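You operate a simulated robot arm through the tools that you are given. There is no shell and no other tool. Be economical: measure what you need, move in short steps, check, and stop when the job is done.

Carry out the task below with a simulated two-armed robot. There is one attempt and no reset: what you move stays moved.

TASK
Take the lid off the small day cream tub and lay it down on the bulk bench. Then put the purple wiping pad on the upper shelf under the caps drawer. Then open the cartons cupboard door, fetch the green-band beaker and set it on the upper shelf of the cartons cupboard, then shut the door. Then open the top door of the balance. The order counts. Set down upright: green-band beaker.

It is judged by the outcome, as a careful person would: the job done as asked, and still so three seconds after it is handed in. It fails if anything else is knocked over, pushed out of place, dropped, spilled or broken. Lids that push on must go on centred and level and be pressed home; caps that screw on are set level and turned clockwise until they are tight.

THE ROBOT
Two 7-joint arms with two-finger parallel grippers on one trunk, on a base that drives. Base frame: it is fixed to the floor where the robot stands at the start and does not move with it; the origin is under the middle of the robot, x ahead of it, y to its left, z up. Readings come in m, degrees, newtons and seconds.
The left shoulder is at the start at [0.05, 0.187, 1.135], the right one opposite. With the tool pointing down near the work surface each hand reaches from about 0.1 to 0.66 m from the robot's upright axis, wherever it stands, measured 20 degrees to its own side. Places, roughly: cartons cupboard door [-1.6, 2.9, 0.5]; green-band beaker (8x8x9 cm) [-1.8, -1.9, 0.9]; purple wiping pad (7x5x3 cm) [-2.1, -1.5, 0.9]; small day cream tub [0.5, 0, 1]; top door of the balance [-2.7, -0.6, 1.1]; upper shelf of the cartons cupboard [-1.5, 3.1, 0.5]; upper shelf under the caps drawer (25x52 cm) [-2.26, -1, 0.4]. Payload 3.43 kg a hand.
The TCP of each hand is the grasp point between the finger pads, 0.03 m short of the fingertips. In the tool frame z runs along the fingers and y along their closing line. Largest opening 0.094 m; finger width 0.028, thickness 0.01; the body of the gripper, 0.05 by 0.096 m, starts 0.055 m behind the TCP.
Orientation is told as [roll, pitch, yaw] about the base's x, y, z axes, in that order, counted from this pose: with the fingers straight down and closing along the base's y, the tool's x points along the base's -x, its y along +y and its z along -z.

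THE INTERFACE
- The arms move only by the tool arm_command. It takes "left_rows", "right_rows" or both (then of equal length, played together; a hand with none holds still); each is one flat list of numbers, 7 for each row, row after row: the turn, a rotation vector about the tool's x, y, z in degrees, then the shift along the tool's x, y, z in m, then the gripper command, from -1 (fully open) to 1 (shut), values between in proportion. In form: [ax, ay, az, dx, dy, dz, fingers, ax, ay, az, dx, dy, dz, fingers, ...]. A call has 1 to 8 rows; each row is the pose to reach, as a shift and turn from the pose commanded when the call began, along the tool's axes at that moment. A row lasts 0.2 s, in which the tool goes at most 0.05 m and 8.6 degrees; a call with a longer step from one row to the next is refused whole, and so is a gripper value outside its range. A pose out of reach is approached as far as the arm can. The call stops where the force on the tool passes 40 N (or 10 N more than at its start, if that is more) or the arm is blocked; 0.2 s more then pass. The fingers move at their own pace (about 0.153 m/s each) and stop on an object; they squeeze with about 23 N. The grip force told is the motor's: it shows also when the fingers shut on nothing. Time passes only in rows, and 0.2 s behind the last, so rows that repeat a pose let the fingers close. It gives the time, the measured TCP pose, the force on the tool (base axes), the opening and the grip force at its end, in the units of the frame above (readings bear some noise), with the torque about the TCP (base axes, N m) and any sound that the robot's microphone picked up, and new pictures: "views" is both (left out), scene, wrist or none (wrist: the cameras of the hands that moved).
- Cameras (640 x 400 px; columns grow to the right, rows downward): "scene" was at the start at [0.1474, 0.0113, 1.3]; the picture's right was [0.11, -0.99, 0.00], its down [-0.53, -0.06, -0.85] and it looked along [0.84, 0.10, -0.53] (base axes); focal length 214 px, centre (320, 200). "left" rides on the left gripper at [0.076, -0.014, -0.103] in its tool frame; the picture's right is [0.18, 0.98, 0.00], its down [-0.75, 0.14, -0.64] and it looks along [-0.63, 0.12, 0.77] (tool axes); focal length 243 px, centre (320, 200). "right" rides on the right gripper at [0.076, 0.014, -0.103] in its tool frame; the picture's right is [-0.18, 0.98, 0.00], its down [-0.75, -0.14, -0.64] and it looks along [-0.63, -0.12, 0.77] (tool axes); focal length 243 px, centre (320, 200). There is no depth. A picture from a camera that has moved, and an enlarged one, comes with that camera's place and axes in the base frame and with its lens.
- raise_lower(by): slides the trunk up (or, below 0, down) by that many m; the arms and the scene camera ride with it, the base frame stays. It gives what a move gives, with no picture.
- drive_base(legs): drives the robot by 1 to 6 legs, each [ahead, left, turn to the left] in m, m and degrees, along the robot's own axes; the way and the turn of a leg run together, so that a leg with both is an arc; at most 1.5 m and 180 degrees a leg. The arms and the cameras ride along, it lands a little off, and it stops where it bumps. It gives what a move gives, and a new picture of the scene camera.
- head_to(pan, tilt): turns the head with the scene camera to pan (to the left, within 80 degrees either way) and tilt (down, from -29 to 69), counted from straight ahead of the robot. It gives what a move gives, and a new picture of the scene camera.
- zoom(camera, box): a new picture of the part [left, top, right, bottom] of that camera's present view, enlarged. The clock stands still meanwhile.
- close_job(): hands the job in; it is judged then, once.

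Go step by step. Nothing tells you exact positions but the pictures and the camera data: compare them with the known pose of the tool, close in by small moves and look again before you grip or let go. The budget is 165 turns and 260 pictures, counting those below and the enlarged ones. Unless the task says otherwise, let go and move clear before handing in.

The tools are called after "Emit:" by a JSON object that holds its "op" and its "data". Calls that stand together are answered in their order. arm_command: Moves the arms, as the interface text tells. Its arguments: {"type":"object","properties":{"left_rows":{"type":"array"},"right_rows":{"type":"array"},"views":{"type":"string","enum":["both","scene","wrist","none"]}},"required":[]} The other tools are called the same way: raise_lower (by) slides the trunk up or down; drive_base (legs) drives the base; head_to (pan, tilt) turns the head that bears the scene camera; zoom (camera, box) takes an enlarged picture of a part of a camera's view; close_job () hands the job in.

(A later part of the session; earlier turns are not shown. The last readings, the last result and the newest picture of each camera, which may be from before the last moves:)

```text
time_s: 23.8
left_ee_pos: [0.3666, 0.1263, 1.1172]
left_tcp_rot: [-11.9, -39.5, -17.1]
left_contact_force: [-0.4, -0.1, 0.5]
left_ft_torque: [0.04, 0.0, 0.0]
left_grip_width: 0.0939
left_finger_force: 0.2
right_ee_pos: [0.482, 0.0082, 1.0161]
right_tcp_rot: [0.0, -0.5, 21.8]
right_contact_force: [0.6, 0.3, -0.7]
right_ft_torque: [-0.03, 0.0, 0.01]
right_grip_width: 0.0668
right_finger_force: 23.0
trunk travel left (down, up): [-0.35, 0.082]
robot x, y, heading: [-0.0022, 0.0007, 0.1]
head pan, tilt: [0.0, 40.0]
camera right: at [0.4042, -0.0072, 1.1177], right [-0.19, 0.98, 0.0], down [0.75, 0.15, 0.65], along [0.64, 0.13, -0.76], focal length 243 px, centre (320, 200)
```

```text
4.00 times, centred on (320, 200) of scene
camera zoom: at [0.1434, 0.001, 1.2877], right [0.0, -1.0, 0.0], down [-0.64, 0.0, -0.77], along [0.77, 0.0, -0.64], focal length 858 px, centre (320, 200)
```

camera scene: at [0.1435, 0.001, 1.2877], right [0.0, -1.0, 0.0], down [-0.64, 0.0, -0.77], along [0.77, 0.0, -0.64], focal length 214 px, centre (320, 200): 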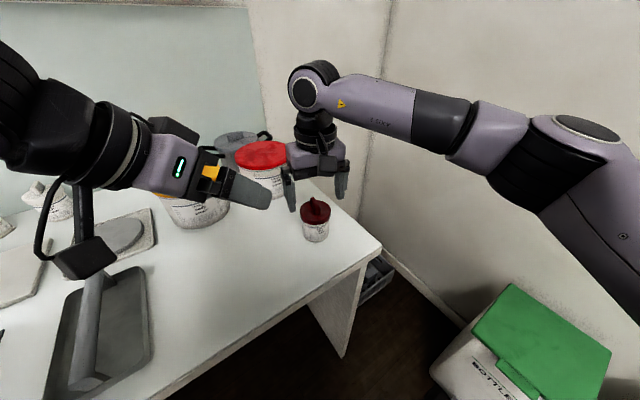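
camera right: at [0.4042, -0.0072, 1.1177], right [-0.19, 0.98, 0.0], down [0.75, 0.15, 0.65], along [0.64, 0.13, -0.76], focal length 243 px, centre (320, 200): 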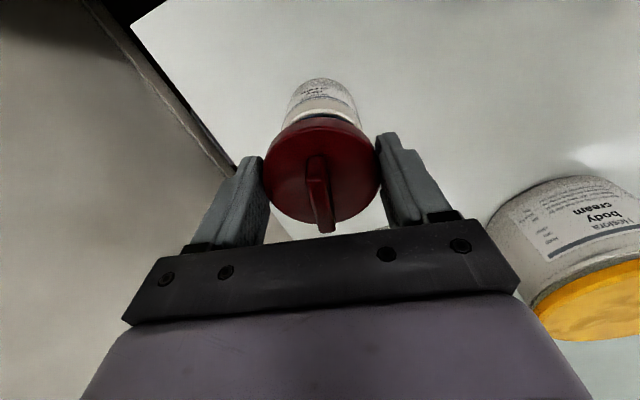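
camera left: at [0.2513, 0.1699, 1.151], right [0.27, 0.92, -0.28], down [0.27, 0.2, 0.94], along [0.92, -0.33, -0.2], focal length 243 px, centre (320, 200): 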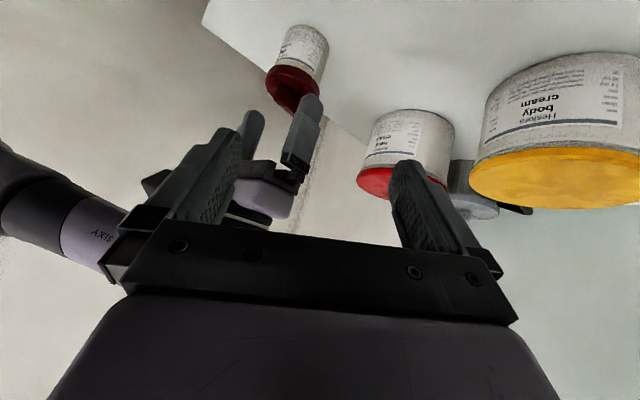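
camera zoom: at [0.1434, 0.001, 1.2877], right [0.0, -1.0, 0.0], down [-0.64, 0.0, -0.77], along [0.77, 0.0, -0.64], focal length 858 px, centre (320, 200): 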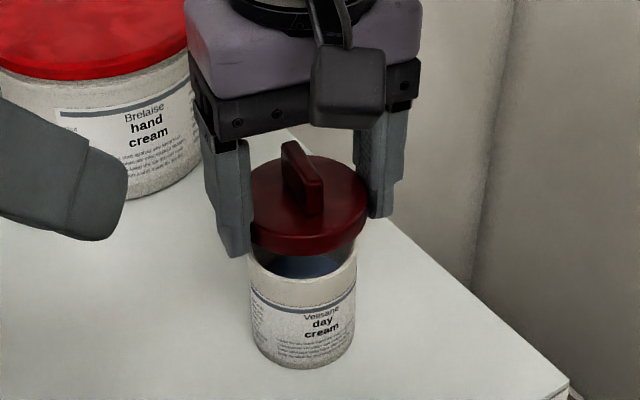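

The lid is off and the tub is untouched. I'll raise the lid, and return the left hand to point down and out of the way.

Emit:
{"op": "arm_command", "data": {"right_rows": [0, 0, 0, 0, 0, -0.02, 1, 0, 0, 0, 0, 0, -0.04, 1, 0, 0, 0, 0, 0, -0.05, 1, 0, 0, 0, 0, 0, -0.05, 1, 0, 0, 0, 0, 0, -0.05, 1, 0, 0, 0, 0, 0, -0.05, 1], "left_rows": [-2.9, 6.21, -3.45, 0, 0, -0.01, -1, -5.8, 12.42, -6.9, 0, 0, -0.02, -1, -8.7, 18.63, -10.35, 0, 0.02, -0.03, -1, -11.6, 24.84, -13.8, 0, 0.04, -0.04, -1, -14.5, 31.05, -17.25, 0, 0.07, -0.05, -1, -17.4, 37.25, -20.7, 0, 0.1, -0.06, -1], "views": "none"}}

Emit:
{"op": "head_to", "data": {"pan": 45, "tilt": 15}}

```text
time_s: 25.2
left_ee_pos: [0.3764, 0.241, 1.1466]
left_tcp_rot: [-0.1, 0.1, 0.0]
left_contact_force: [-0.7, 0.2, 0.1]
left_ft_torque: [-0.01, 0.02, -0.02]
left_grip_width: 0.0937
left_finger_force: 0.0
right_ee_pos: [0.4817, 0.0079, 1.0645]
right_tcp_rot: [-0.2, -0.5, 21.8]
right_contact_force: [0.0, 0.7, -0.6]
right_ft_torque: [0.0, -0.02, 0.03]
right_grip_width: 0.0668
right_finger_force: 23.1
trunk travel left (down, up): [-0.35, 0.082]
robot x, y, heading: [0.0018, -0.0008, -0.3]
head pan, tilt: [0.0, 40.0]
```

```text
time_s: 26.3
left_ee_pos: [0.3767, 0.2402, 1.1463]
left_tcp_rot: [0.0, 0.0, 0.0]
left_contact_force: [0.0, 0.4, -0.1]
left_ft_torque: [0.02, 0.0, 0.03]
left_grip_width: 0.0937
left_finger_force: 0.1
right_ee_pos: [0.4818, 0.0085, 1.0654]
right_tcp_rot: [-0.1, -0.5, 21.6]
right_contact_force: [-1.2, -0.3, 0.1]
right_ft_torque: [0.0, 0.0, 0.0]
right_grip_width: 0.0671
right_finger_force: 22.8
trunk travel left (down, up): [-0.35, 0.082]
robot x, y, heading: [-0.0012, -0.0013, -0.1]
head pan, tilt: [45.0, 15.0]
camera scene: at [0.1246, 0.067, 1.3272], right [0.71, -0.71, 0.0], down [-0.18, -0.18, -0.97], along [0.68, 0.68, -0.26], focal length 214 px, centre (320, 200)
```

scene: 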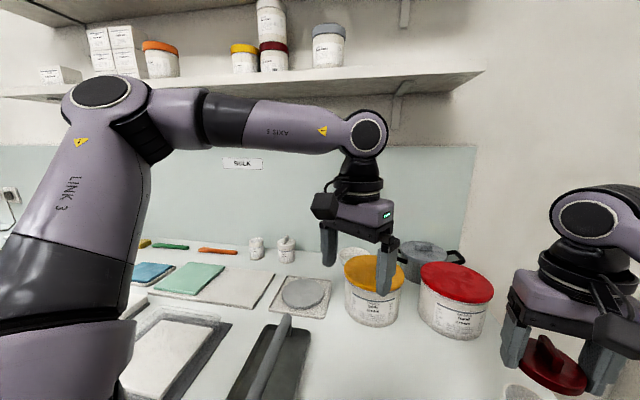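

The sign reads "BULK", confirmed. I'll lay the lid on a clear spot at about (0.375, 0.11), moving the left hand further left.

Emit:
{"op": "arm_command", "data": {"right_rows": [0, 0, 0, 0, 0, 0, 1, 0, 0, 0, 0.01, 0.025, 0, 1, 0, 0, 0, 0.02, 0.05, 0, 1, 0, 0, 0, 0.035, 0.08, 0.01, 1, 0, 0, 0, 0.05, 0.11, 0.03, 1, 0, 0, 0, 0.0615, 0.134, 0.06, 1, 0, 0, 0, 0.0615, 0.134, 0.09, 1, 0, 0, 0, 0.0615, 0.134, 0.12, 1], "left_rows": [0, 0, 0, 0, 0.04, -0.01, -1, 0, 0, 0, 0, 0.08, -0.02, -1, 0, 0, 0, 0, 0.1, -0.02, -1, 0, 0, 0, 0, 0.1, -0.02, -1, 0, 0, 0, 0, 0.1, -0.02, -1, 0, 0, 0, 0, 0.1, -0.02, -1, 0, 0, 0, 0, 0.1, -0.02, -1, 0, 0, 0, 0, 0.1, -0.02, -1], "views": "none"}}

Emit:
{"op": "head_to", "data": {"pan": 5, "tilt": 45}}

```text
time_s: 28.1
left_ee_pos: [0.377, 0.342, 1.1666]
left_tcp_rot: [0.0, 0.0, 0.2]
left_contact_force: [-0.4, 0.5, -0.8]
left_ft_torque: [0.0, 0.02, -0.01]
left_grip_width: 0.0941
left_finger_force: 0.1
right_ee_pos: [0.3752, 0.1078, 0.9429]
right_tcp_rot: [0.0, -0.4, 21.8]
right_contact_force: [-0.1, -0.6, 0.0]
right_ft_torque: [0.01, 0.03, 0.0]
right_grip_width: 0.0669
right_finger_force: 23.3
trunk travel left (down, up): [-0.35, 0.082]
robot x, y, heading: [-0.0024, 0.0041, -0.0]
head pan, tilt: [45.0, 15.0]
```

```text
time_s: 29.2
left_ee_pos: [0.3766, 0.3422, 1.1664]
left_tcp_rot: [0.0, -0.2, 0.1]
left_contact_force: [0.2, -0.4, -0.3]
left_ft_torque: [0.02, 0.01, 0.01]
left_grip_width: 0.0941
left_finger_force: 0.1
right_ee_pos: [0.3744, 0.1084, 0.9432]
right_tcp_rot: [0.0, -0.5, 21.7]
right_contact_force: [-0.7, -0.1, 0.8]
right_ft_torque: [0.03, 0.01, 0.0]
right_grip_width: 0.0668
right_finger_force: 23.0
trunk travel left (down, up): [-0.35, 0.082]
robot x, y, heading: [-0.0031, -0.002, -0.1]
head pan, tilt: [5.0, 45.0]
camera scene: at [0.1395, 0.0082, 1.2804], right [0.09, -1.0, 0.0], down [-0.7, -0.06, -0.71], along [0.7, 0.06, -0.71], focal length 214 px, centre (320, 200)
```

scene: 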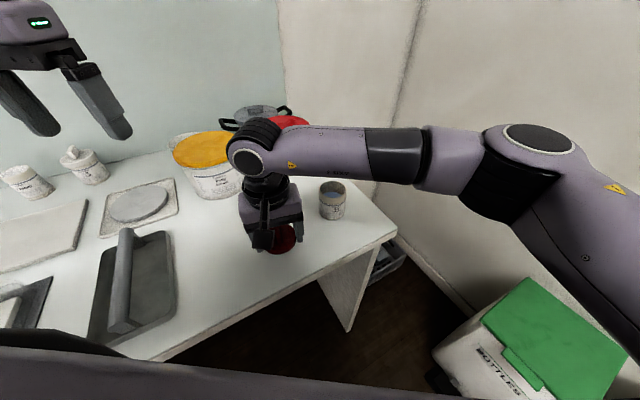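

Now lower gently until contact.

Emit:
{"op": "arm_command", "data": {"right_rows": [0, 0, 0, 0, 0, 0.004, 1, 0, 0, 0, 0, 0, 0.007, 1, 0, 0, 0, 0, 0, 0.009, 1], "views": "wrist"}}

Emit:
{"op": "zoom", "data": {"camera": "scene", "box": [220, 170, 360, 270]}}

```text
time_s: 30.0
left_ee_pos: [0.3766, 0.3404, 1.1674]
left_tcp_rot: [0.0, -0.1, 0.0]
left_contact_force: [-0.7, 0.0, -0.2]
left_ft_torque: [-0.02, 0.01, -0.05]
left_grip_width: 0.0941
left_finger_force: 0.2
right_ee_pos: [0.3753, 0.1087, 0.9358]
right_tcp_rot: [-0.1, -0.5, 21.7]
right_contact_force: [-0.6, 0.6, 0.2]
right_ft_torque: [0.0, 0.01, 0.05]
right_grip_width: 0.0668
right_finger_force: 22.8
trunk travel left (down, up): [-0.35, 0.082]
robot x, y, heading: [0.0033, -0.0017, -0.2]
head pan, tilt: [5.0, 45.0]
camera right: at [0.2986, 0.0948, 1.0378], right [-0.19, 0.98, 0.0], down [0.75, 0.15, 0.65], along [0.64, 0.13, -0.76], focal length 243 px, centre (320, 200)
```

right: 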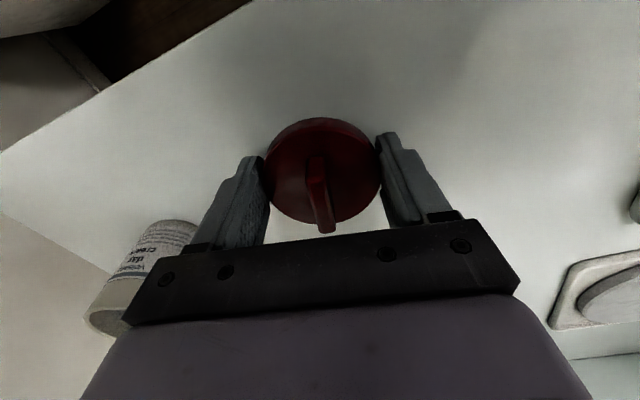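

```text
4.00 times, centred on (290, 220) of scene
camera zoom: at [0.1395, 0.0081, 1.2804], right [0.09, -1.0, 0.0], down [-0.7, -0.06, -0.71], along [0.7, 0.06, -0.71], focal length 858 px, centre (440, 120)
```

zoom: 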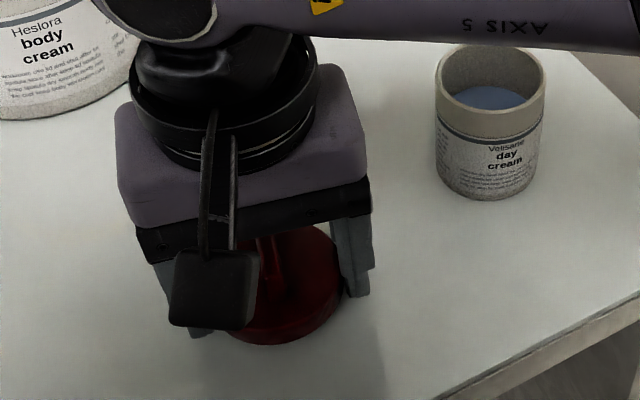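

Still above the surface; continue in small steps.

Emit:
{"op": "arm_command", "data": {"right_rows": [0, 0, 0, 0, 0, 0.003, 1, 0, 0, 0, 0, 0, 0.006, 1, 0, 0, 0, 0, 0, 0.009, 1, 0, 0, 0, 0, 0, 0.012, 1], "views": "wrist"}}

```text
time_s: 31.0
left_ee_pos: [0.3749, 0.3409, 1.1675]
left_tcp_rot: [0.0, -0.1, 0.2]
left_contact_force: [-0.1, 0.4, -1.2]
left_ft_torque: [-0.01, 0.03, 0.03]
left_grip_width: 0.0941
left_finger_force: 0.0
right_ee_pos: [0.3762, 0.1113, 0.9302]
right_tcp_rot: [0.0, -0.7, 21.7]
right_contact_force: [-5.1, -6.2, 15.8]
right_ft_torque: [-0.39, 0.33, -0.08]
right_grip_width: 0.0669
right_finger_force: 23.2
trunk travel left (down, up): [-0.35, 0.082]
robot x, y, heading: [-0.0005, 0.0023, -0.0]
head pan, tilt: [5.0, 45.0]
stopped in row 4 (right hand): the force on the tool passed its limit at 45 N (the readings are from after the stop); the commanded pose is now the measured one
camera right: at [0.2987, 0.0951, 1.0319], right [-0.19, 0.98, 0.0], down [0.74, 0.14, 0.65], along [0.64, 0.13, -0.76], focal length 243 px, centre (320, 200)
```

right: 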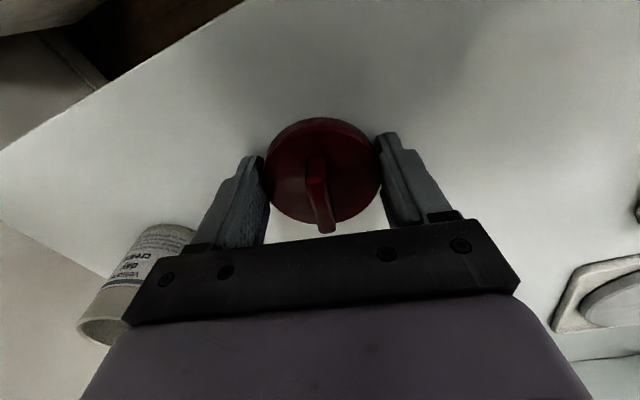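

Contact with the bench. Release and rise.

Emit:
{"op": "arm_command", "data": {"right_rows": [0, 0, 0, 0, 0, 0, -1, 0, 0, 0, 0, 0, 0, -1, 0, 0, 0, 0, 0, -0.03, -1, 0, 0, 0, 0, 0, -0.07, -1, 0, 0, 0, 0, -0.01, -0.11, -1, 0, 0, 0, 0, -0.03, -0.15, -1, 0, 0, 0, 0, -0.06, -0.18, -1], "views": "scene"}}

```text
time_s: 32.6
left_ee_pos: [0.3762, 0.3404, 1.1669]
left_tcp_rot: [-0.1, 0.0, 0.2]
left_contact_force: [-0.4, 0.2, 0.1]
left_ft_torque: [-0.01, 0.01, 0.03]
left_grip_width: 0.0943
left_finger_force: 0.1
right_ee_pos: [0.3955, 0.053, 1.1091]
right_tcp_rot: [0.0, -0.8, 21.8]
right_contact_force: [0.4, 0.4, -1.2]
right_ft_torque: [0.02, -0.02, 0.03]
right_grip_width: 0.0942
right_finger_force: 0.0
trunk travel left (down, up): [-0.35, 0.082]
robot x, y, heading: [-0.0005, -0.0051, -0.0]
head pan, tilt: [5.0, 45.0]
camera scene: at [0.1393, 0.0075, 1.2804], right [0.09, -1.0, 0.0], down [-0.7, -0.06, -0.71], along [0.7, 0.06, -0.71], focal length 214 px, centre (320, 200)
```

scene: 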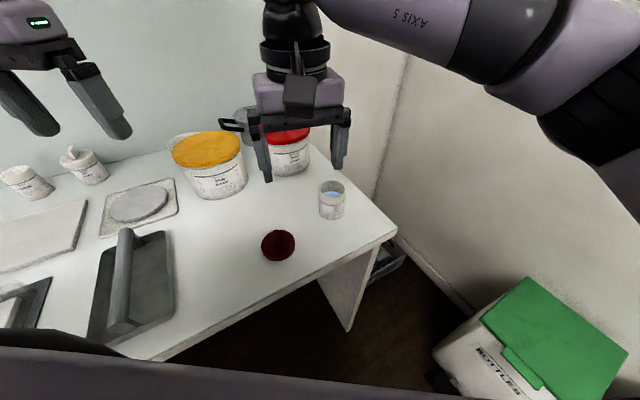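

Lid lies ridge-up on the bulk bench. Next I tuck the arms and head for the opposite bench.

Emit:
{"op": "arm_command", "data": {"right_rows": [0, 0, 3.6, 0.03, -0.033, -0.01, -1, 0, 0, 7.2, 0.06, -0.066, -0.02, -1, 0, 0, 10.8, 0.09, -0.1, -0.03, -1, 0, 0, 14.4, 0.12, -0.133, -0.04, -1, 0, 0, 18, 0.15, -0.166, -0.05, -1, 0, 0, 21.8, 0.182, -0.2, -0.06, -1], "left_rows": [0, 0, 0, 0.016, -0.013, 0, -1, 0, 0, 0, 0.032, -0.026, 0, -1, 0, 0, 0, 0.048, -0.039, 0, -1, 0, 0, 0, 0.064, -0.052, 0, -1, 0, 0, 0, 0.08, -0.065, 0, -1, 0, 0, 0, 0.096, -0.08, 0, -1], "views": "none"}}

Emit:
{"op": "head_to", "data": {"pan": -10, "tilt": 20}}

Emit:
{"op": "drive_base", "data": {"legs": [[-0.35, 0, 0], [0, 0, -75]]}}

```text
time_s: 34.0
left_ee_pos: [0.2792, 0.2595, 1.1683]
left_tcp_rot: [-0.1, -0.1, 0.1]
left_contact_force: [-0.7, -0.5, -0.6]
left_ft_torque: [0.02, -0.01, -0.03]
left_grip_width: 0.094
left_finger_force: 0.1
right_ee_pos: [0.3015, -0.2005, 1.1631]
right_tcp_rot: [0.4, -0.7, 0.0]
right_contact_force: [-0.9, -0.8, 0.9]
right_ft_torque: [-0.01, 0.03, 0.0]
right_grip_width: 0.0942
right_finger_force: 0.1
trunk travel left (down, up): [-0.35, 0.082]
robot x, y, heading: [0.0024, -0.0043, -0.2]
head pan, tilt: [5.0, 45.0]
```

```text
time_s: 34.9
left_ee_pos: [0.2795, 0.261, 1.1673]
left_tcp_rot: [0.0, 0.0, 0.2]
left_contact_force: [0.8, 0.6, 0.0]
left_ft_torque: [-0.02, 0.02, 0.0]
left_grip_width: 0.0941
left_finger_force: 0.2
right_ee_pos: [0.3035, -0.1996, 1.1643]
right_tcp_rot: [0.3, -0.7, -0.1]
right_contact_force: [0.9, -0.1, -0.3]
right_ft_torque: [0.02, -0.01, 0.0]
right_grip_width: 0.0941
right_finger_force: 0.4
trunk travel left (down, up): [-0.35, 0.082]
robot x, y, heading: [0.0025, 0.0012, -0.1]
head pan, tilt: [-10.0, 20.0]
camera scene: at [0.1501, -0.0153, 1.319], right [-0.17, -0.98, 0.0], down [-0.34, 0.06, -0.94], along [0.93, -0.16, -0.34], focal length 214 px, centre (320, 200)
```

scene: 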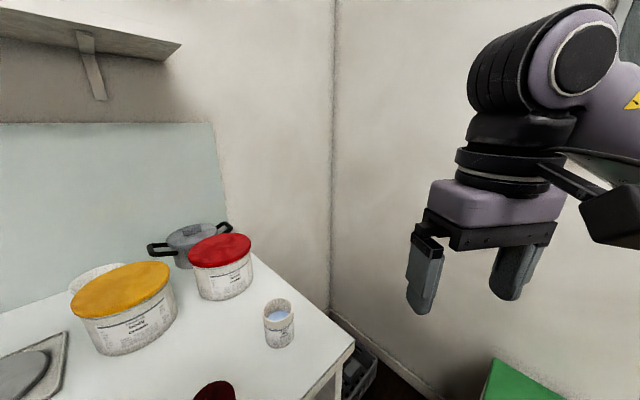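

```text
time_s: 40.4
left_ee_pos: [-0.026, -0.2019, 1.1689]
left_tcp_rot: [0.1, -0.1, -74.4]
left_contact_force: [0.3, -0.3, 0.7]
left_ft_torque: [0.01, 0.03, 0.0]
left_grip_width: 0.094
left_finger_force: 0.0
right_ee_pos: [-0.4647, -0.3469, 1.1649]
right_tcp_rot: [0.2, -0.7, -74.6]
right_contact_force: [-0.3, 0.6, -0.7]
right_ft_torque: [-0.02, 0.0, -0.04]
right_grip_width: 0.094
right_finger_force: 0.1
trunk travel left (down, up): [-0.35, 0.082]
robot x, y, heading: [-0.3546, -0.0017, -74.5]
head pan, tilt: [-10.0, 20.0]
camera scene: at [-0.3285, -0.1497, 1.3191], right [-1.0, -0.09, 0.0], down [-0.03, 0.34, -0.94], along [0.09, -0.94, -0.34], focal length 214 px, centre (320, 200)
```

scene: 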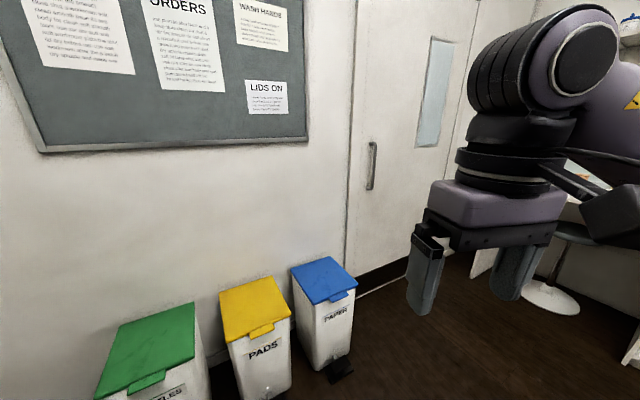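

Emit:
{"op": "drive_base", "data": {"legs": [[0, 0, -55]]}}

Emit:
{"op": "head_to", "data": {"pan": 0, "tilt": 15}}

```text
time_s: 43.2
left_ee_pos: [-0.3299, -0.3839, 1.1669]
left_tcp_rot: [-0.1, 0.0, -129.7]
left_contact_force: [-0.2, 0.2, 0.0]
left_ft_torque: [0.0, 0.0, 0.01]
left_grip_width: 0.094
left_finger_force: 0.1
right_ee_pos: [-0.6996, -0.1065, 1.1647]
right_tcp_rot: [0.3, -0.6, -129.7]
right_contact_force: [0.0, 0.5, -0.4]
right_ft_torque: [-0.01, -0.05, -0.01]
right_grip_width: 0.0941
right_finger_force: 0.2
trunk travel left (down, up): [-0.35, 0.082]
robot x, y, heading: [-0.3539, -0.0048, -129.7]
head pan, tilt: [-10.0, 20.0]
camera scene: at [-0.4612, -0.1056, 1.3191], right [-0.65, 0.76, 0.0], down [0.26, 0.22, -0.94], along [-0.72, -0.61, -0.34], focal length 214 px, centre (320, 200)
```

scene: 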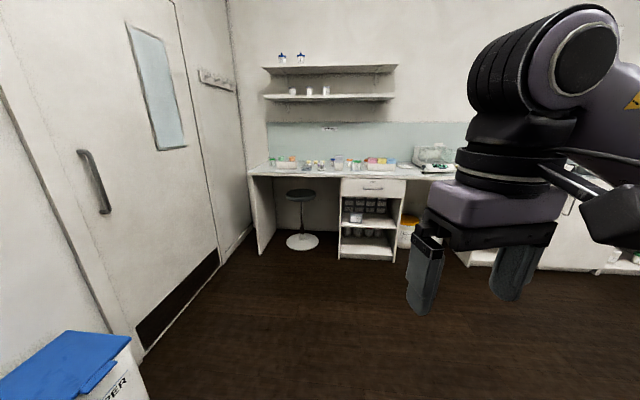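

```text
time_s: 44.0
left_ee_pos: [-0.33, -0.3842, 1.1676]
left_tcp_rot: [0.0, 0.0, -129.8]
left_contact_force: [-0.2, 0.2, -0.2]
left_ft_torque: [-0.02, -0.01, 0.02]
left_grip_width: 0.0941
left_finger_force: 0.0
right_ee_pos: [-0.6992, -0.1073, 1.1651]
right_tcp_rot: [0.3, -0.7, -129.8]
right_contact_force: [-0.4, -0.2, -0.9]
right_ft_torque: [0.02, 0.02, -0.01]
right_grip_width: 0.0941
right_finger_force: 0.1
trunk travel left (down, up): [-0.35, 0.082]
robot x, y, heading: [-0.3533, -0.0048, -129.8]
head pan, tilt: [0.0, 15.0]
camera scene: at [-0.4499, -0.1173, 1.3272], right [-0.77, 0.64, 0.0], down [0.17, 0.2, -0.97], along [-0.62, -0.74, -0.26], focal length 214 px, centre (320, 200)
```

scene: 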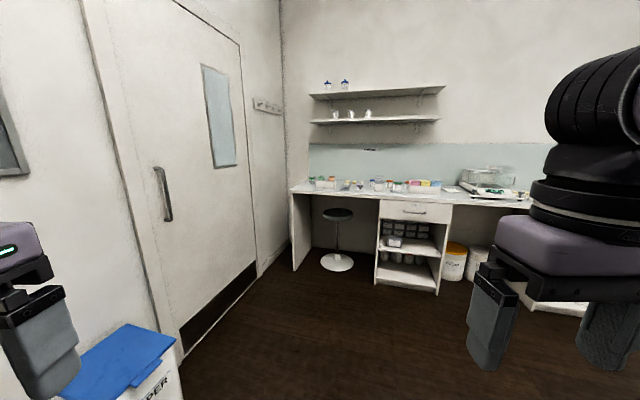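

Emit:
{"op": "zoom", "data": {"camera": "scene", "box": [280, 160, 400, 220]}}

Emit:
{"op": "zoom", "data": {"camera": "scene", "box": [360, 140, 530, 300]}}

```text
5.33 times, centred on (340, 190) of scene
camera zoom: at [-0.4499, -0.1173, 1.3272], right [-0.77, 0.64, 0.0], down [0.17, 0.2, -0.97], along [-0.62, -0.74, -0.26], focal length 1144 px, centre (213, 253)
```

zoom: 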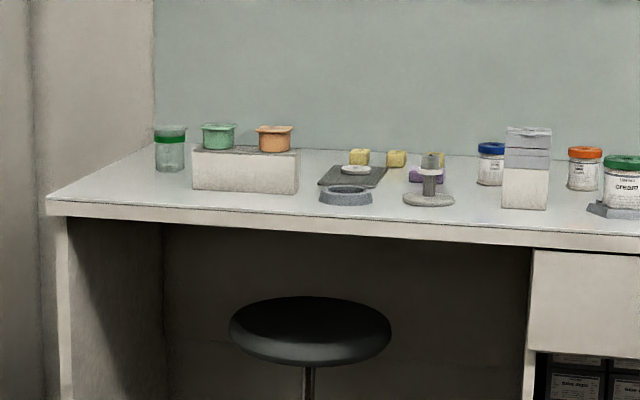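

```text
2.50 times, centred on (445, 220) of scene
camera zoom: at [-0.4499, -0.1173, 1.3272], right [-0.77, 0.64, 0.0], down [0.17, 0.2, -0.97], along [-0.62, -0.74, -0.26], focal length 536 px, centre (8, 150)
```

zoom: 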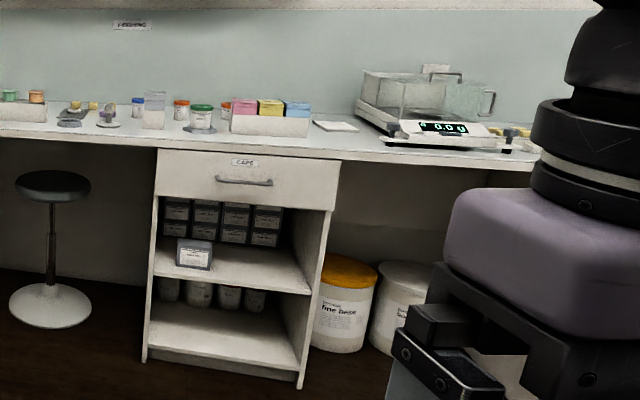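

I can see the purple pad at about (-2.11, -1.48, 0.91), the beaker at (-1.81, -1.87), and the CAPS drawer with two shelves under it. I'll drive nearer, facing that bench.

Emit:
{"op": "drive_base", "data": {"legs": [[1.45, -0.077, 0], [0, 0, -16]]}}

Emit:
{"op": "head_to", "data": {"pan": 0, "tilt": 30}}

```text
time_s: 52.1
left_ee_pos: [-1.4381, -1.4321, 1.1672]
left_tcp_rot: [0.0, 0.0, -146.3]
left_contact_force: [-0.2, -0.6, -0.2]
left_ft_torque: [-0.02, -0.02, -0.01]
left_grip_width: 0.0938
left_finger_force: 0.2
right_ee_pos: [-1.712, -1.0607, 1.1645]
right_tcp_rot: [0.2, -0.7, -146.4]
right_contact_force: [0.4, -0.2, -0.2]
right_ft_torque: [-0.02, 0.0, -0.02]
right_grip_width: 0.0938
right_finger_force: 0.1
trunk travel left (down, up): [-0.35, 0.082]
robot x, y, heading: [-1.351, -1.0568, -146.4]
head pan, tilt: [0.0, 15.0]
camera scene: at [-1.4756, -1.1417, 1.3272], right [-0.55, 0.83, 0.0], down [0.22, 0.14, -0.97], along [-0.8, -0.53, -0.26], focal length 214 px, centre (320, 200)
```

scene: 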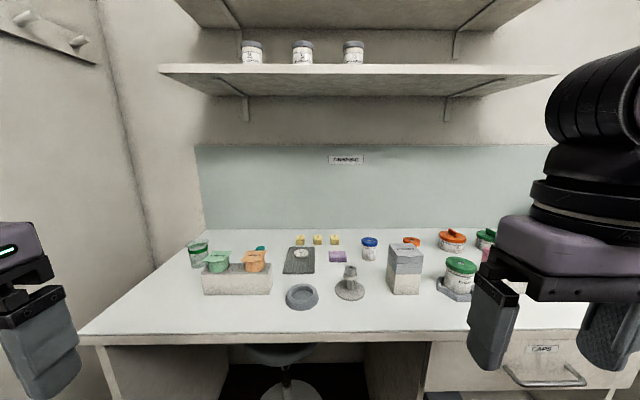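

```text
time_s: 52.9
left_ee_pos: [-1.437, -1.4319, 1.1669]
left_tcp_rot: [0.0, 0.0, -146.3]
left_contact_force: [0.2, 0.0, 0.1]
left_ft_torque: [-0.01, 0.03, 0.03]
left_grip_width: 0.094
left_finger_force: 0.0
right_ee_pos: [-1.7106, -1.0615, 1.1651]
right_tcp_rot: [0.3, -0.7, -146.4]
right_contact_force: [0.1, 0.1, -0.3]
right_ft_torque: [-0.01, -0.02, 0.01]
right_grip_width: 0.0939
right_finger_force: 0.2
trunk travel left (down, up): [-0.35, 0.082]
robot x, y, heading: [-1.3516, -1.0581, -146.3]
head pan, tilt: [0.0, 30.0]
camera scene: at [-1.473, -1.1402, 1.3031], right [-0.55, 0.83, 0.0], down [0.42, 0.28, -0.87], along [-0.72, -0.48, -0.5], focal length 214 px, centre (320, 200)
```

scene: 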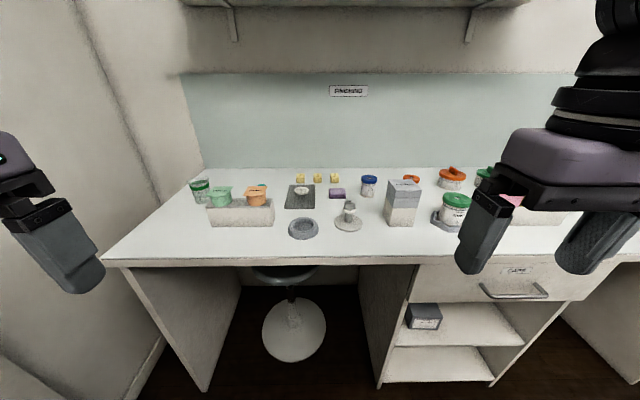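

Emit:
{"op": "zoom", "data": {"camera": "scene", "box": [280, 165, 400, 240]}}

Emit:
{"op": "zoom", "data": {"camera": "scene", "box": [360, 250, 580, 390]}}

```text
5.33 times, centred on (340, 202) of scene
camera zoom: at [-1.473, -1.1402, 1.3031], right [-0.55, 0.83, 0.0], down [0.42, 0.28, -0.87], along [-0.72, -0.48, -0.5], focal length 1144 px, centre (213, 187)
```

zoom: 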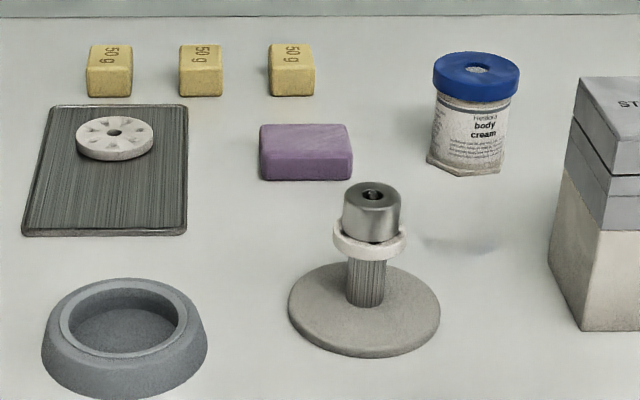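

```text
2.86 times, centred on (470, 320) of scene
camera zoom: at [-1.473, -1.1402, 1.3031], right [-0.55, 0.83, 0.0], down [0.42, 0.28, -0.87], along [-0.72, -0.48, -0.5], focal length 613 px, centre (-109, -143)
```

zoom: 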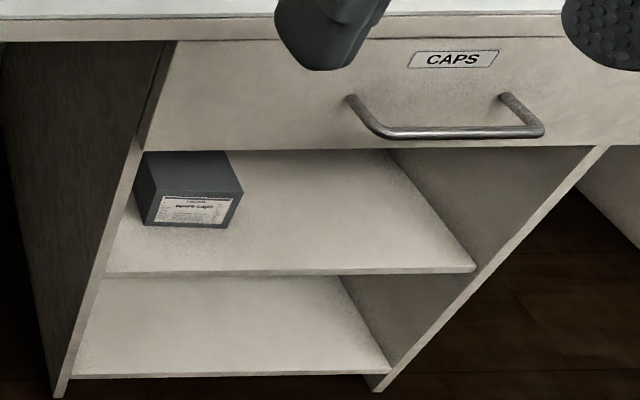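

The pad's long side is parallel to the bench; a fragile stand is in front of it, so I'll take it with the left hand coming in from the left at 45°. Drive closer and rotate the left hand.

Emit:
{"op": "drive_base", "data": {"legs": [[0.34, -0.06, 0]]}}

Emit:
{"op": "arm_command", "data": {"left_rows": [2.93, -2.93, 7.08, 0, 0, -0.01, -1, 5.86, -5.86, 14.16, 0, 0, -0.02, -1, 8.79, -8.79, 21.24, 0, 0, -0.03, -1, 11.72, -11.72, 28.32, 0, 0, -0.04, -1, 14.65, -14.65, 35.4, 0, 0, -0.04, -1, 17.6, -17.6, 42.45, 0, 0, -0.04, -1], "views": "none"}}

Emit:
{"op": "arm_command", "data": {"left_rows": [2.93, -2.93, 7.08, 0, 0, 0, -1, 5.86, -5.86, 14.16, 0, 0, 0, -1, 8.79, -8.79, 21.24, 0, 0, 0, -1, 11.72, -11.72, 28.32, 0, 0, 0, -1, 14.65, -14.65, 35.4, 0, 0, 0, -1, 17.6, -17.6, 42.45, 0, 0, 0, -1], "views": "both"}}

```text
time_s: 55.1
left_ee_pos: [-1.7497, -1.5693, 1.1676]
left_tcp_rot: [0.0, 0.0, -146.0]
left_contact_force: [-0.4, -0.2, 0.1]
left_ft_torque: [-0.01, 0.0, -0.04]
left_grip_width: 0.094
left_finger_force: 0.0
right_ee_pos: [-2.0261, -1.1975, 1.1636]
right_tcp_rot: [0.2, -0.7, -146.2]
right_contact_force: [-0.1, 0.0, -0.4]
right_ft_torque: [-0.02, -0.05, 0.01]
right_grip_width: 0.0939
right_finger_force: 0.0
trunk travel left (down, up): [-0.35, 0.082]
robot x, y, heading: [-1.6621, -1.1928, -146.0]
head pan, tilt: [0.0, 30.0]
camera scene: at [-1.7873, -1.2769, 1.3029], right [-0.56, 0.83, 0.0], down [0.42, 0.28, -0.87], along [-0.72, -0.48, -0.5], focal length 214 px, centre (320, 200)
```

scene: 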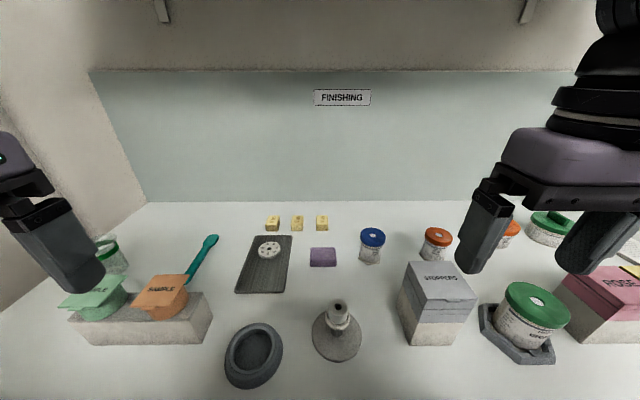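

```text
time_s: 56.5
left_ee_pos: [-1.7505, -1.5675, 1.2079]
left_tcp_rot: [-10.2, -22.3, 172.7]
left_contact_force: [-0.7, -0.1, 0.5]
left_ft_torque: [0.01, 0.03, 0.0]
left_grip_width: 0.0938
left_finger_force: 0.1
right_ee_pos: [-2.0258, -1.1991, 1.1646]
right_tcp_rot: [0.2, -0.7, -146.3]
right_contact_force: [-0.1, 0.4, -0.1]
right_ft_torque: [0.0, 0.0, -0.01]
right_grip_width: 0.094
right_finger_force: 0.1
trunk travel left (down, up): [-0.35, 0.082]
robot x, y, heading: [-1.6643, -1.1957, -146.1]
head pan, tilt: [0.0, 30.0]
```

```text
time_s: 57.9
left_ee_pos: [-1.7313, -1.4232, 1.289]
left_tcp_rot: [0.0, -44.7, 124.3]
left_contact_force: [-0.2, -0.4, -0.4]
left_ft_torque: [-0.01, 0.07, 0.0]
left_grip_width: 0.0941
left_finger_force: 0.0
left hand out of reach, approached as far as the arm can: row 2, 3, 4, 5, 6
right_ee_pos: [-2.0255, -1.1984, 1.1655]
right_tcp_rot: [0.3, -0.7, -146.2]
right_contact_force: [-0.9, -0.6, 1.1]
right_ft_torque: [0.03, -0.01, 0.02]
right_grip_width: 0.0939
right_finger_force: 0.0
trunk travel left (down, up): [-0.35, 0.082]
robot x, y, heading: [-1.6652, -1.1945, -146.2]
head pan, tilt: [0.0, 30.0]
camera scene: at [-1.7872, -1.2764, 1.303], right [-0.56, 0.83, 0.0], down [0.42, 0.28, -0.87], along [-0.72, -0.48, -0.5], focal length 214 px, centre (320, 200)
camera left: at [-1.6475, -1.5217, 1.3101], right [-0.74, -0.66, -0.13], down [-0.16, -0.01, 0.99], along [-0.65, 0.75, -0.1], focal length 243 px, centre (320, 200)
```

scene: 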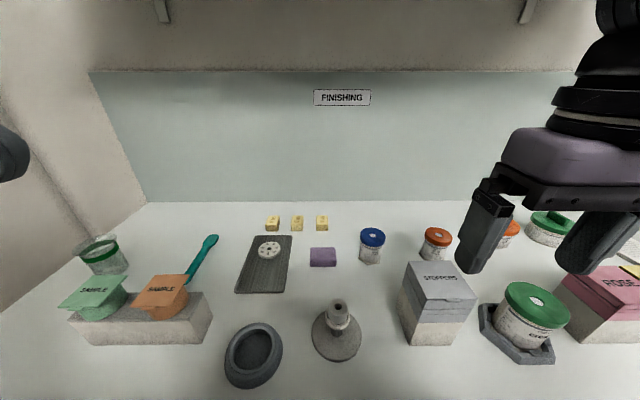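
left: 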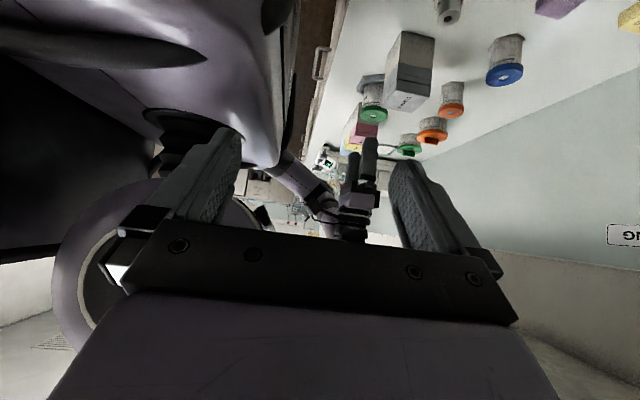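

Emit:
{"op": "arm_command", "data": {"left_rows": [0, 0, 0, 0.01, 0.045, 0.01, -1, 0, 0, 0, 0.03, 0.085, 0.03, -1, 0, 0, 0, 0.045, 0.125, 0.05, -1, 0, 0, 0, 0.06, 0.165, 0.07, -1, 0, 0, 0, 0.075, 0.205, 0.09, -1, 0, 0, 0, 0.09, 0.24, 0.115, -1], "views": "both"}}

```text
time_s: 58.4
left_ee_pos: [-1.7625, -1.4164, 1.294]
left_tcp_rot: [0.3, -44.9, 123.5]
left_contact_force: [10.5, -15.8, 3.5]
left_ft_torque: [0.34, -0.09, -1.14]
left_grip_width: 0.0936
left_finger_force: 0.2
left hand out of reach, approached as far as the arm can: row 1, 2
right_ee_pos: [-2.0258, -1.1976, 1.1648]
right_tcp_rot: [0.2, -0.7, -146.2]
right_contact_force: [-0.1, -1.0, 0.0]
right_ft_torque: [0.01, 0.01, 0.01]
right_grip_width: 0.0941
right_finger_force: 0.0
trunk travel left (down, up): [-0.35, 0.082]
robot x, y, heading: [-1.6637, -1.1934, -146.3]
head pan, tilt: [0.0, 30.0]
stopped in row 2 (left hand): the force on the tool passed its limit at 60 N (the readings are from after the stop); the commanded pose is now the measured one
camera scene: at [-1.7875, -1.2749, 1.3026], right [-0.53, 0.85, 0.0], down [0.43, 0.27, -0.86], along [-0.73, -0.46, -0.5], focal length 214 px, centre (320, 200)
camera left: at [-1.6791, -1.5157, 1.3144], right [-0.75, -0.65, -0.13], down [-0.16, -0.01, 0.99], along [-0.65, 0.76, -0.1], focal length 243 px, centre (320, 200)
```

scene: 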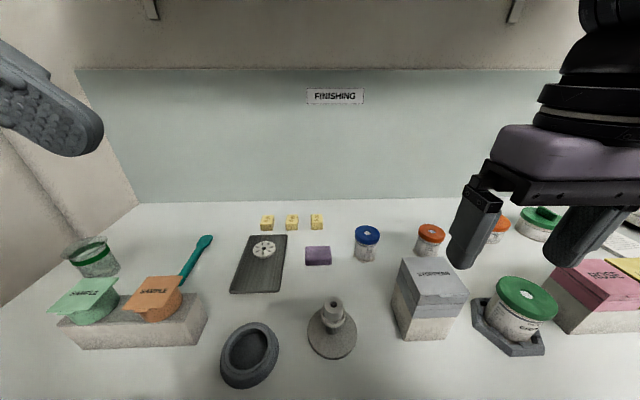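
left: 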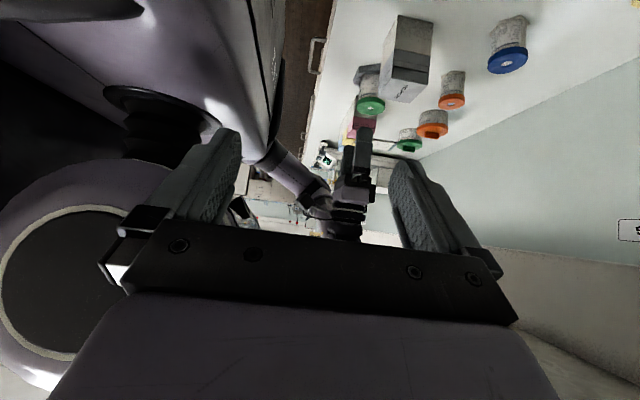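

The left hand brushed the head; I'll move it left-down first (its tool x), then forward.

Emit:
{"op": "arm_command", "data": {"left_rows": [0, 0, 0, 0.03, 0, -0.01, -1, 0, 0, 0, 0.06, 0, -0.01, -1, 0, 0, 0, 0.09, 0.02, 0, -1, 0, 0, 0, 0.12, 0.05, 0, -1, 0, 0, 0, 0.13, 0.09, 0, -1, 0, 0, 0, 0.13, 0.13, 0.02, -1, 0, 0, 0, 0.13, 0.17, 0.04, -1], "views": "both"}}

```text
time_s: 59.8
left_ee_pos: [-1.7558, -1.4116, 1.2774]
left_tcp_rot: [0.4, -44.7, 123.5]
left_contact_force: [19.3, -31.6, 6.2]
left_ft_torque: [0.58, -0.12, -2.2]
left_grip_width: 0.0925
left_finger_force: 0.0
left hand out of reach, approached as far as the arm can: row 1, 2, 3, 4, 5, 6
right_ee_pos: [-2.0262, -1.1986, 1.1654]
right_tcp_rot: [0.4, -0.6, -146.2]
right_contact_force: [0.6, 0.0, -0.2]
right_ft_torque: [0.04, 0.02, 0.0]
right_grip_width: 0.0939
right_finger_force: 0.1
trunk travel left (down, up): [-0.35, 0.082]
robot x, y, heading: [-1.6643, -1.1958, -146.4]
head pan, tilt: [0.0, 30.0]
stopped in row 6 (left hand): the force on the tool passed its limit at 128 N (the readings are from after the stop); the commanded pose is now the measured one
camera scene: at [-1.7893, -1.2733, 1.3022], right [-0.52, 0.85, 0.0], down [0.43, 0.26, -0.86], along [-0.74, -0.45, -0.51], focal length 214 px, centre (320, 200)
camera left: at [-1.6743, -1.5098, 1.2991], right [-0.75, -0.65, -0.12], down [-0.16, -0.01, 0.99], along [-0.65, 0.76, -0.1], focal length 243 px, centre (320, 200)
```

scene: 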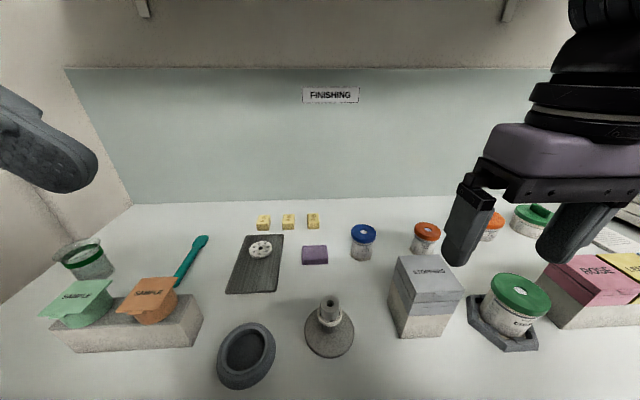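
left: 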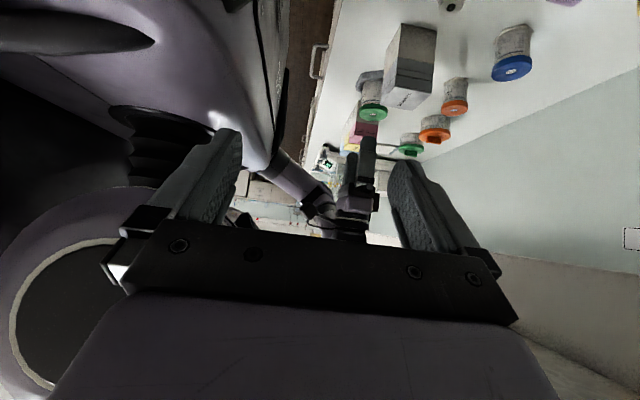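

Emit:
{"op": "arm_command", "data": {"left_rows": [-2.93, 2.93, -7.08, 0.024, 0.014, -0.007, -1, -5.86, 5.86, -14.16, 0.047, 0.028, -0.015, -1, -8.79, 8.79, -21.24, 0.071, 0.042, -0.022, -1, -11.72, 11.72, -28.32, 0.095, 0.056, -0.03, -1, -14.65, 14.65, -35.4, 0.118, 0.07, -0.037, -1, -17.6, 17.6, -42.45, 0.142, 0.084, -0.044, -1], "views": "scene"}}

```text
time_s: 61.2
left_ee_pos: [-1.7545, -1.5668, 1.2087]
left_tcp_rot: [-10.0, -22.3, 172.6]
left_contact_force: [0.2, 0.5, -0.7]
left_ft_torque: [-0.01, -0.04, -0.02]
left_grip_width: 0.0938
left_finger_force: 0.0
right_ee_pos: [-2.0262, -1.1984, 1.1645]
right_tcp_rot: [0.2, -0.6, -146.2]
right_contact_force: [0.5, -0.5, 1.0]
right_ft_torque: [0.0, 0.03, 0.0]
right_grip_width: 0.0941
right_finger_force: 0.1
trunk travel left (down, up): [-0.35, 0.082]
robot x, y, heading: [-1.6586, -1.1931, -146.1]
head pan, tilt: [0.0, 30.0]
camera scene: at [-1.7869, -1.2769, 1.303], right [-0.56, 0.83, 0.0], down [0.42, 0.28, -0.87], along [-0.72, -0.48, -0.5], focal length 214 px, centre (320, 200)
```

scene: 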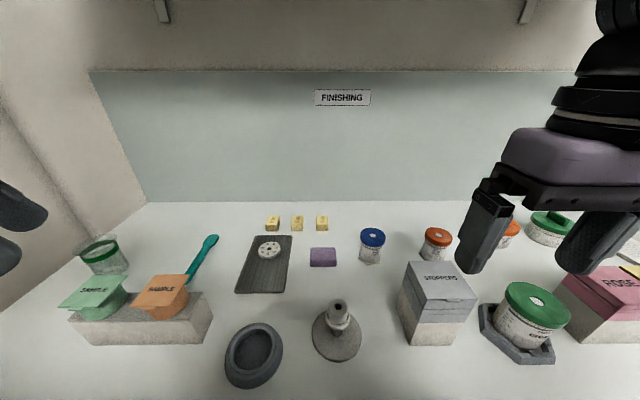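

Emit:
{"op": "arm_command", "data": {"left_rows": [0, 0, 0, -0.029, 0.013, 0.033, -1, 0, 0, 0, -0.058, 0.026, 0.066, -1, 0, 0, 0, -0.087, 0.039, 0.099, -1, 0, 0, 0, -0.116, 0.052, 0.132, -1, 0, 0, 0, -0.145, 0.065, 0.165, -1, 0, 0, 0, -0.174, 0.078, 0.199, -1, 0, 0, 0, -0.204, 0.0914, 0.232, -1], "views": "none"}}

Emit:
{"op": "arm_command", "data": {"left_rows": [2.93, -2.93, 7.08, 0, 0, 0, -1, 5.86, -5.86, 14.16, 0, 0, 0, -1, 8.79, -8.79, 21.24, 0, 0, 0, -1, 11.72, -11.72, 28.32, 0, 0, 0, -1, 14.65, -14.65, 35.4, 0, 0, 0, -1, 17.6, -17.6, 42.45, 0, 0, 0, -1], "views": "both"}}

```text
time_s: 62.8
left_ee_pos: [-2.0272, -1.5732, 1.0606]
left_tcp_rot: [-9.8, -22.1, 172.7]
left_contact_force: [0.1, 0.4, 0.1]
left_ft_torque: [-0.01, -0.01, 0.01]
left_grip_width: 0.0942
left_finger_force: 0.0
left hand out of reach, approached as far as the arm can: row 7
right_ee_pos: [-2.0247, -1.1981, 1.1655]
right_tcp_rot: [0.3, -0.7, -146.2]
right_contact_force: [-0.5, -0.5, 0.5]
right_ft_torque: [0.03, -0.01, -0.01]
right_grip_width: 0.094
right_finger_force: 0.1
trunk travel left (down, up): [-0.35, 0.082]
robot x, y, heading: [-1.6657, -1.192, -146.2]
head pan, tilt: [0.0, 30.0]
```

```text
time_s: 64.2
left_ee_pos: [-1.961, -1.3945, 0.9902]
left_tcp_rot: [3.8, -45.9, 128.1]
left_contact_force: [-1.0, -1.0, 0.3]
left_ft_torque: [-0.04, 0.0, 0.01]
left_grip_width: 0.0941
left_finger_force: 0.0
left hand out of reach, approached as far as the arm can: row 1, 2, 3, 4, 5, 6
right_ee_pos: [-2.0258, -1.1986, 1.1652]
right_tcp_rot: [0.2, -0.7, -146.2]
right_contact_force: [-0.2, -0.2, -0.7]
right_ft_torque: [0.01, -0.02, -0.04]
right_grip_width: 0.0942
right_finger_force: 0.0
trunk travel left (down, up): [-0.35, 0.082]
robot x, y, heading: [-1.6607, -1.197, -146.2]
head pan, tilt: [0.0, 30.0]
camera scene: at [-1.787, -1.2776, 1.303], right [-0.56, 0.83, 0.0], down [0.42, 0.28, -0.87], along [-0.72, -0.48, -0.5], focal length 214 px, centre (320, 200)
camera left: at [-1.8656, -1.4823, 1.0075], right [-0.66, -0.74, -0.09], down [-0.11, -0.01, 0.99], along [-0.74, 0.67, -0.07], focal length 243 px, centre (320, 200)
```

scene: 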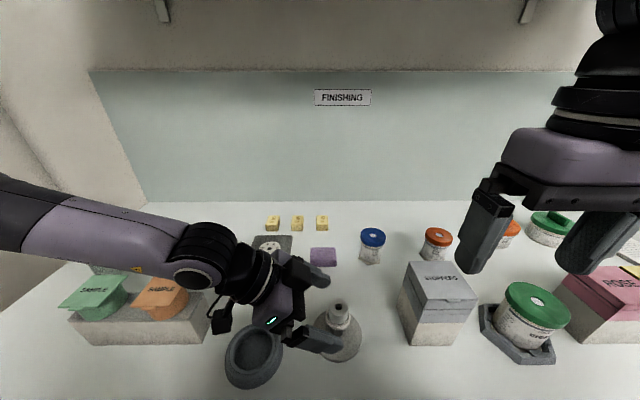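
left: 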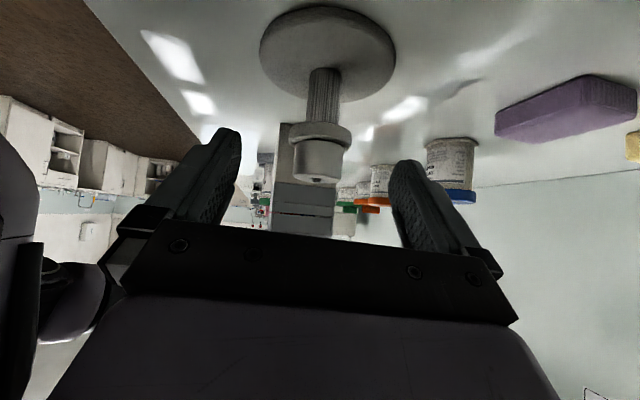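

That pose is out of comfortable reach and came close to the stand. I back straight out along the tool axis, then undo the rotation.

Emit:
{"op": "arm_command", "data": {"left_rows": [0, 0, 0, 0, 0, -0.03, -1, 0, 0, 0, 0, 0, -0.06, -1, 0, 0, 0, 0, 0, -0.09, -1, 0, 0, 0, 0, 0, -0.12, -1], "views": "scene"}}

```text
time_s: 65.2
left_ee_pos: [-1.8961, -1.3991, 1.06]
left_tcp_rot: [4.1, -45.7, 128.6]
left_contact_force: [-0.2, 0.0, 0.0]
left_ft_torque: [-0.02, -0.04, 0.02]
left_grip_width: 0.0942
left_finger_force: 0.0
left hand out of reach, approached as far as the arm can: row 1, 2, 3, 4
right_ee_pos: [-2.026, -1.1978, 1.1652]
right_tcp_rot: [0.4, -0.7, -146.2]
right_contact_force: [-0.1, -0.1, -0.4]
right_ft_torque: [-0.03, 0.03, 0.01]
right_grip_width: 0.0938
right_finger_force: 0.1
trunk travel left (down, up): [-0.35, 0.082]
robot x, y, heading: [-1.6647, -1.196, -146.2]
head pan, tilt: [0.0, 30.0]
camera scene: at [-1.7871, -1.2767, 1.303], right [-0.56, 0.83, 0.0], down [0.42, 0.28, -0.87], along [-0.72, -0.48, -0.5], focal length 214 px, centre (320, 200)
```

scene: 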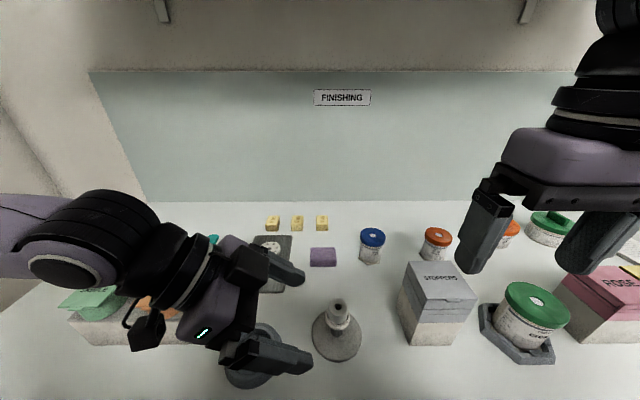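

Emit:
{"op": "arm_command", "data": {"left_rows": [0, 0, 0, -0.02, 0, -0.02, -1, -2.93, 2.93, -7.08, -0.04, 0, -0.04, -1, -5.86, 5.86, -14.16, -0.06, 0, -0.06, -1, -8.79, 8.79, -21.24, -0.08, 0, -0.08, -1, -11.72, 11.72, -28.32, -0.08, 0, -0.08, -1, -14.65, 14.65, -35.4, -0.08, 0, -0.08, -1, -17.6, 17.6, -42.45, -0.08, 0, -0.08, -1], "views": "none"}}

Emit:
{"op": "arm_command", "data": {"left_rows": [-2.93, 2.93, -7.08, 0, 0, -0.02, -1, -5.86, 5.86, -14.16, 0, 0.02, -0.02, -1, -8.79, 8.79, -21.24, 0, 0.04, -0.02, -1, -11.72, 11.72, -28.32, 0, 0.04, -0.02, -1, -14.65, 14.65, -35.4, 0, 0.04, -0.02, -1, -17.6, 17.6, -42.45, 0, 0.04, -0.02, -1], "views": "scene"}}

```text
time_s: 66.8
left_ee_pos: [-1.8913, -1.3979, 1.174]
left_tcp_rot: [-9.2, -24.9, 179.7]
left_contact_force: [-0.7, -0.3, 0.4]
left_ft_torque: [0.04, -0.02, -0.05]
left_grip_width: 0.094
left_finger_force: 0.0
left hand out of reach, approached as far as the arm can: row 1
right_ee_pos: [-2.0261, -1.1993, 1.1644]
right_tcp_rot: [0.2, -0.7, -146.2]
right_contact_force: [0.0, 0.1, -0.1]
right_ft_torque: [0.05, -0.01, 0.04]
right_grip_width: 0.0941
right_finger_force: 0.1
trunk travel left (down, up): [-0.35, 0.082]
robot x, y, heading: [-1.6625, -1.191, -146.2]
head pan, tilt: [0.0, 30.0]
```

```text
time_s: 68.2
left_ee_pos: [-1.8637, -1.472, 1.1658]
left_tcp_rot: [-1.4, -3.5, -140.6]
left_contact_force: [-0.2, 0.3, -0.1]
left_ft_torque: [0.01, -0.02, -0.03]
left_grip_width: 0.094
left_finger_force: 0.2
left hand out of reach, approached as far as the arm can: row 1, 2, 3, 4, 5, 6
right_ee_pos: [-2.0249, -1.1978, 1.1646]
right_tcp_rot: [0.3, -0.7, -146.1]
right_contact_force: [-0.1, 0.2, -0.3]
right_ft_torque: [0.02, 0.03, 0.01]
right_grip_width: 0.0941
right_finger_force: 0.1
trunk travel left (down, up): [-0.35, 0.082]
robot x, y, heading: [-1.6644, -1.193, -146.0]
head pan, tilt: [0.0, 30.0]
camera scene: at [-1.7868, -1.2764, 1.3031], right [-0.56, 0.83, 0.0], down [0.42, 0.28, -0.87], along [-0.72, -0.48, -0.5], focal length 214 px, centre (320, 200)
```

scene: 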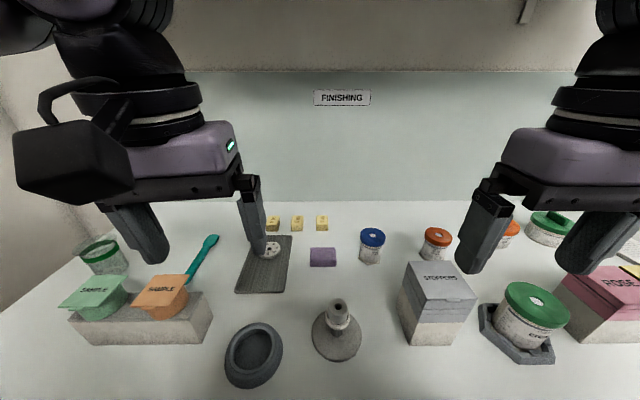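

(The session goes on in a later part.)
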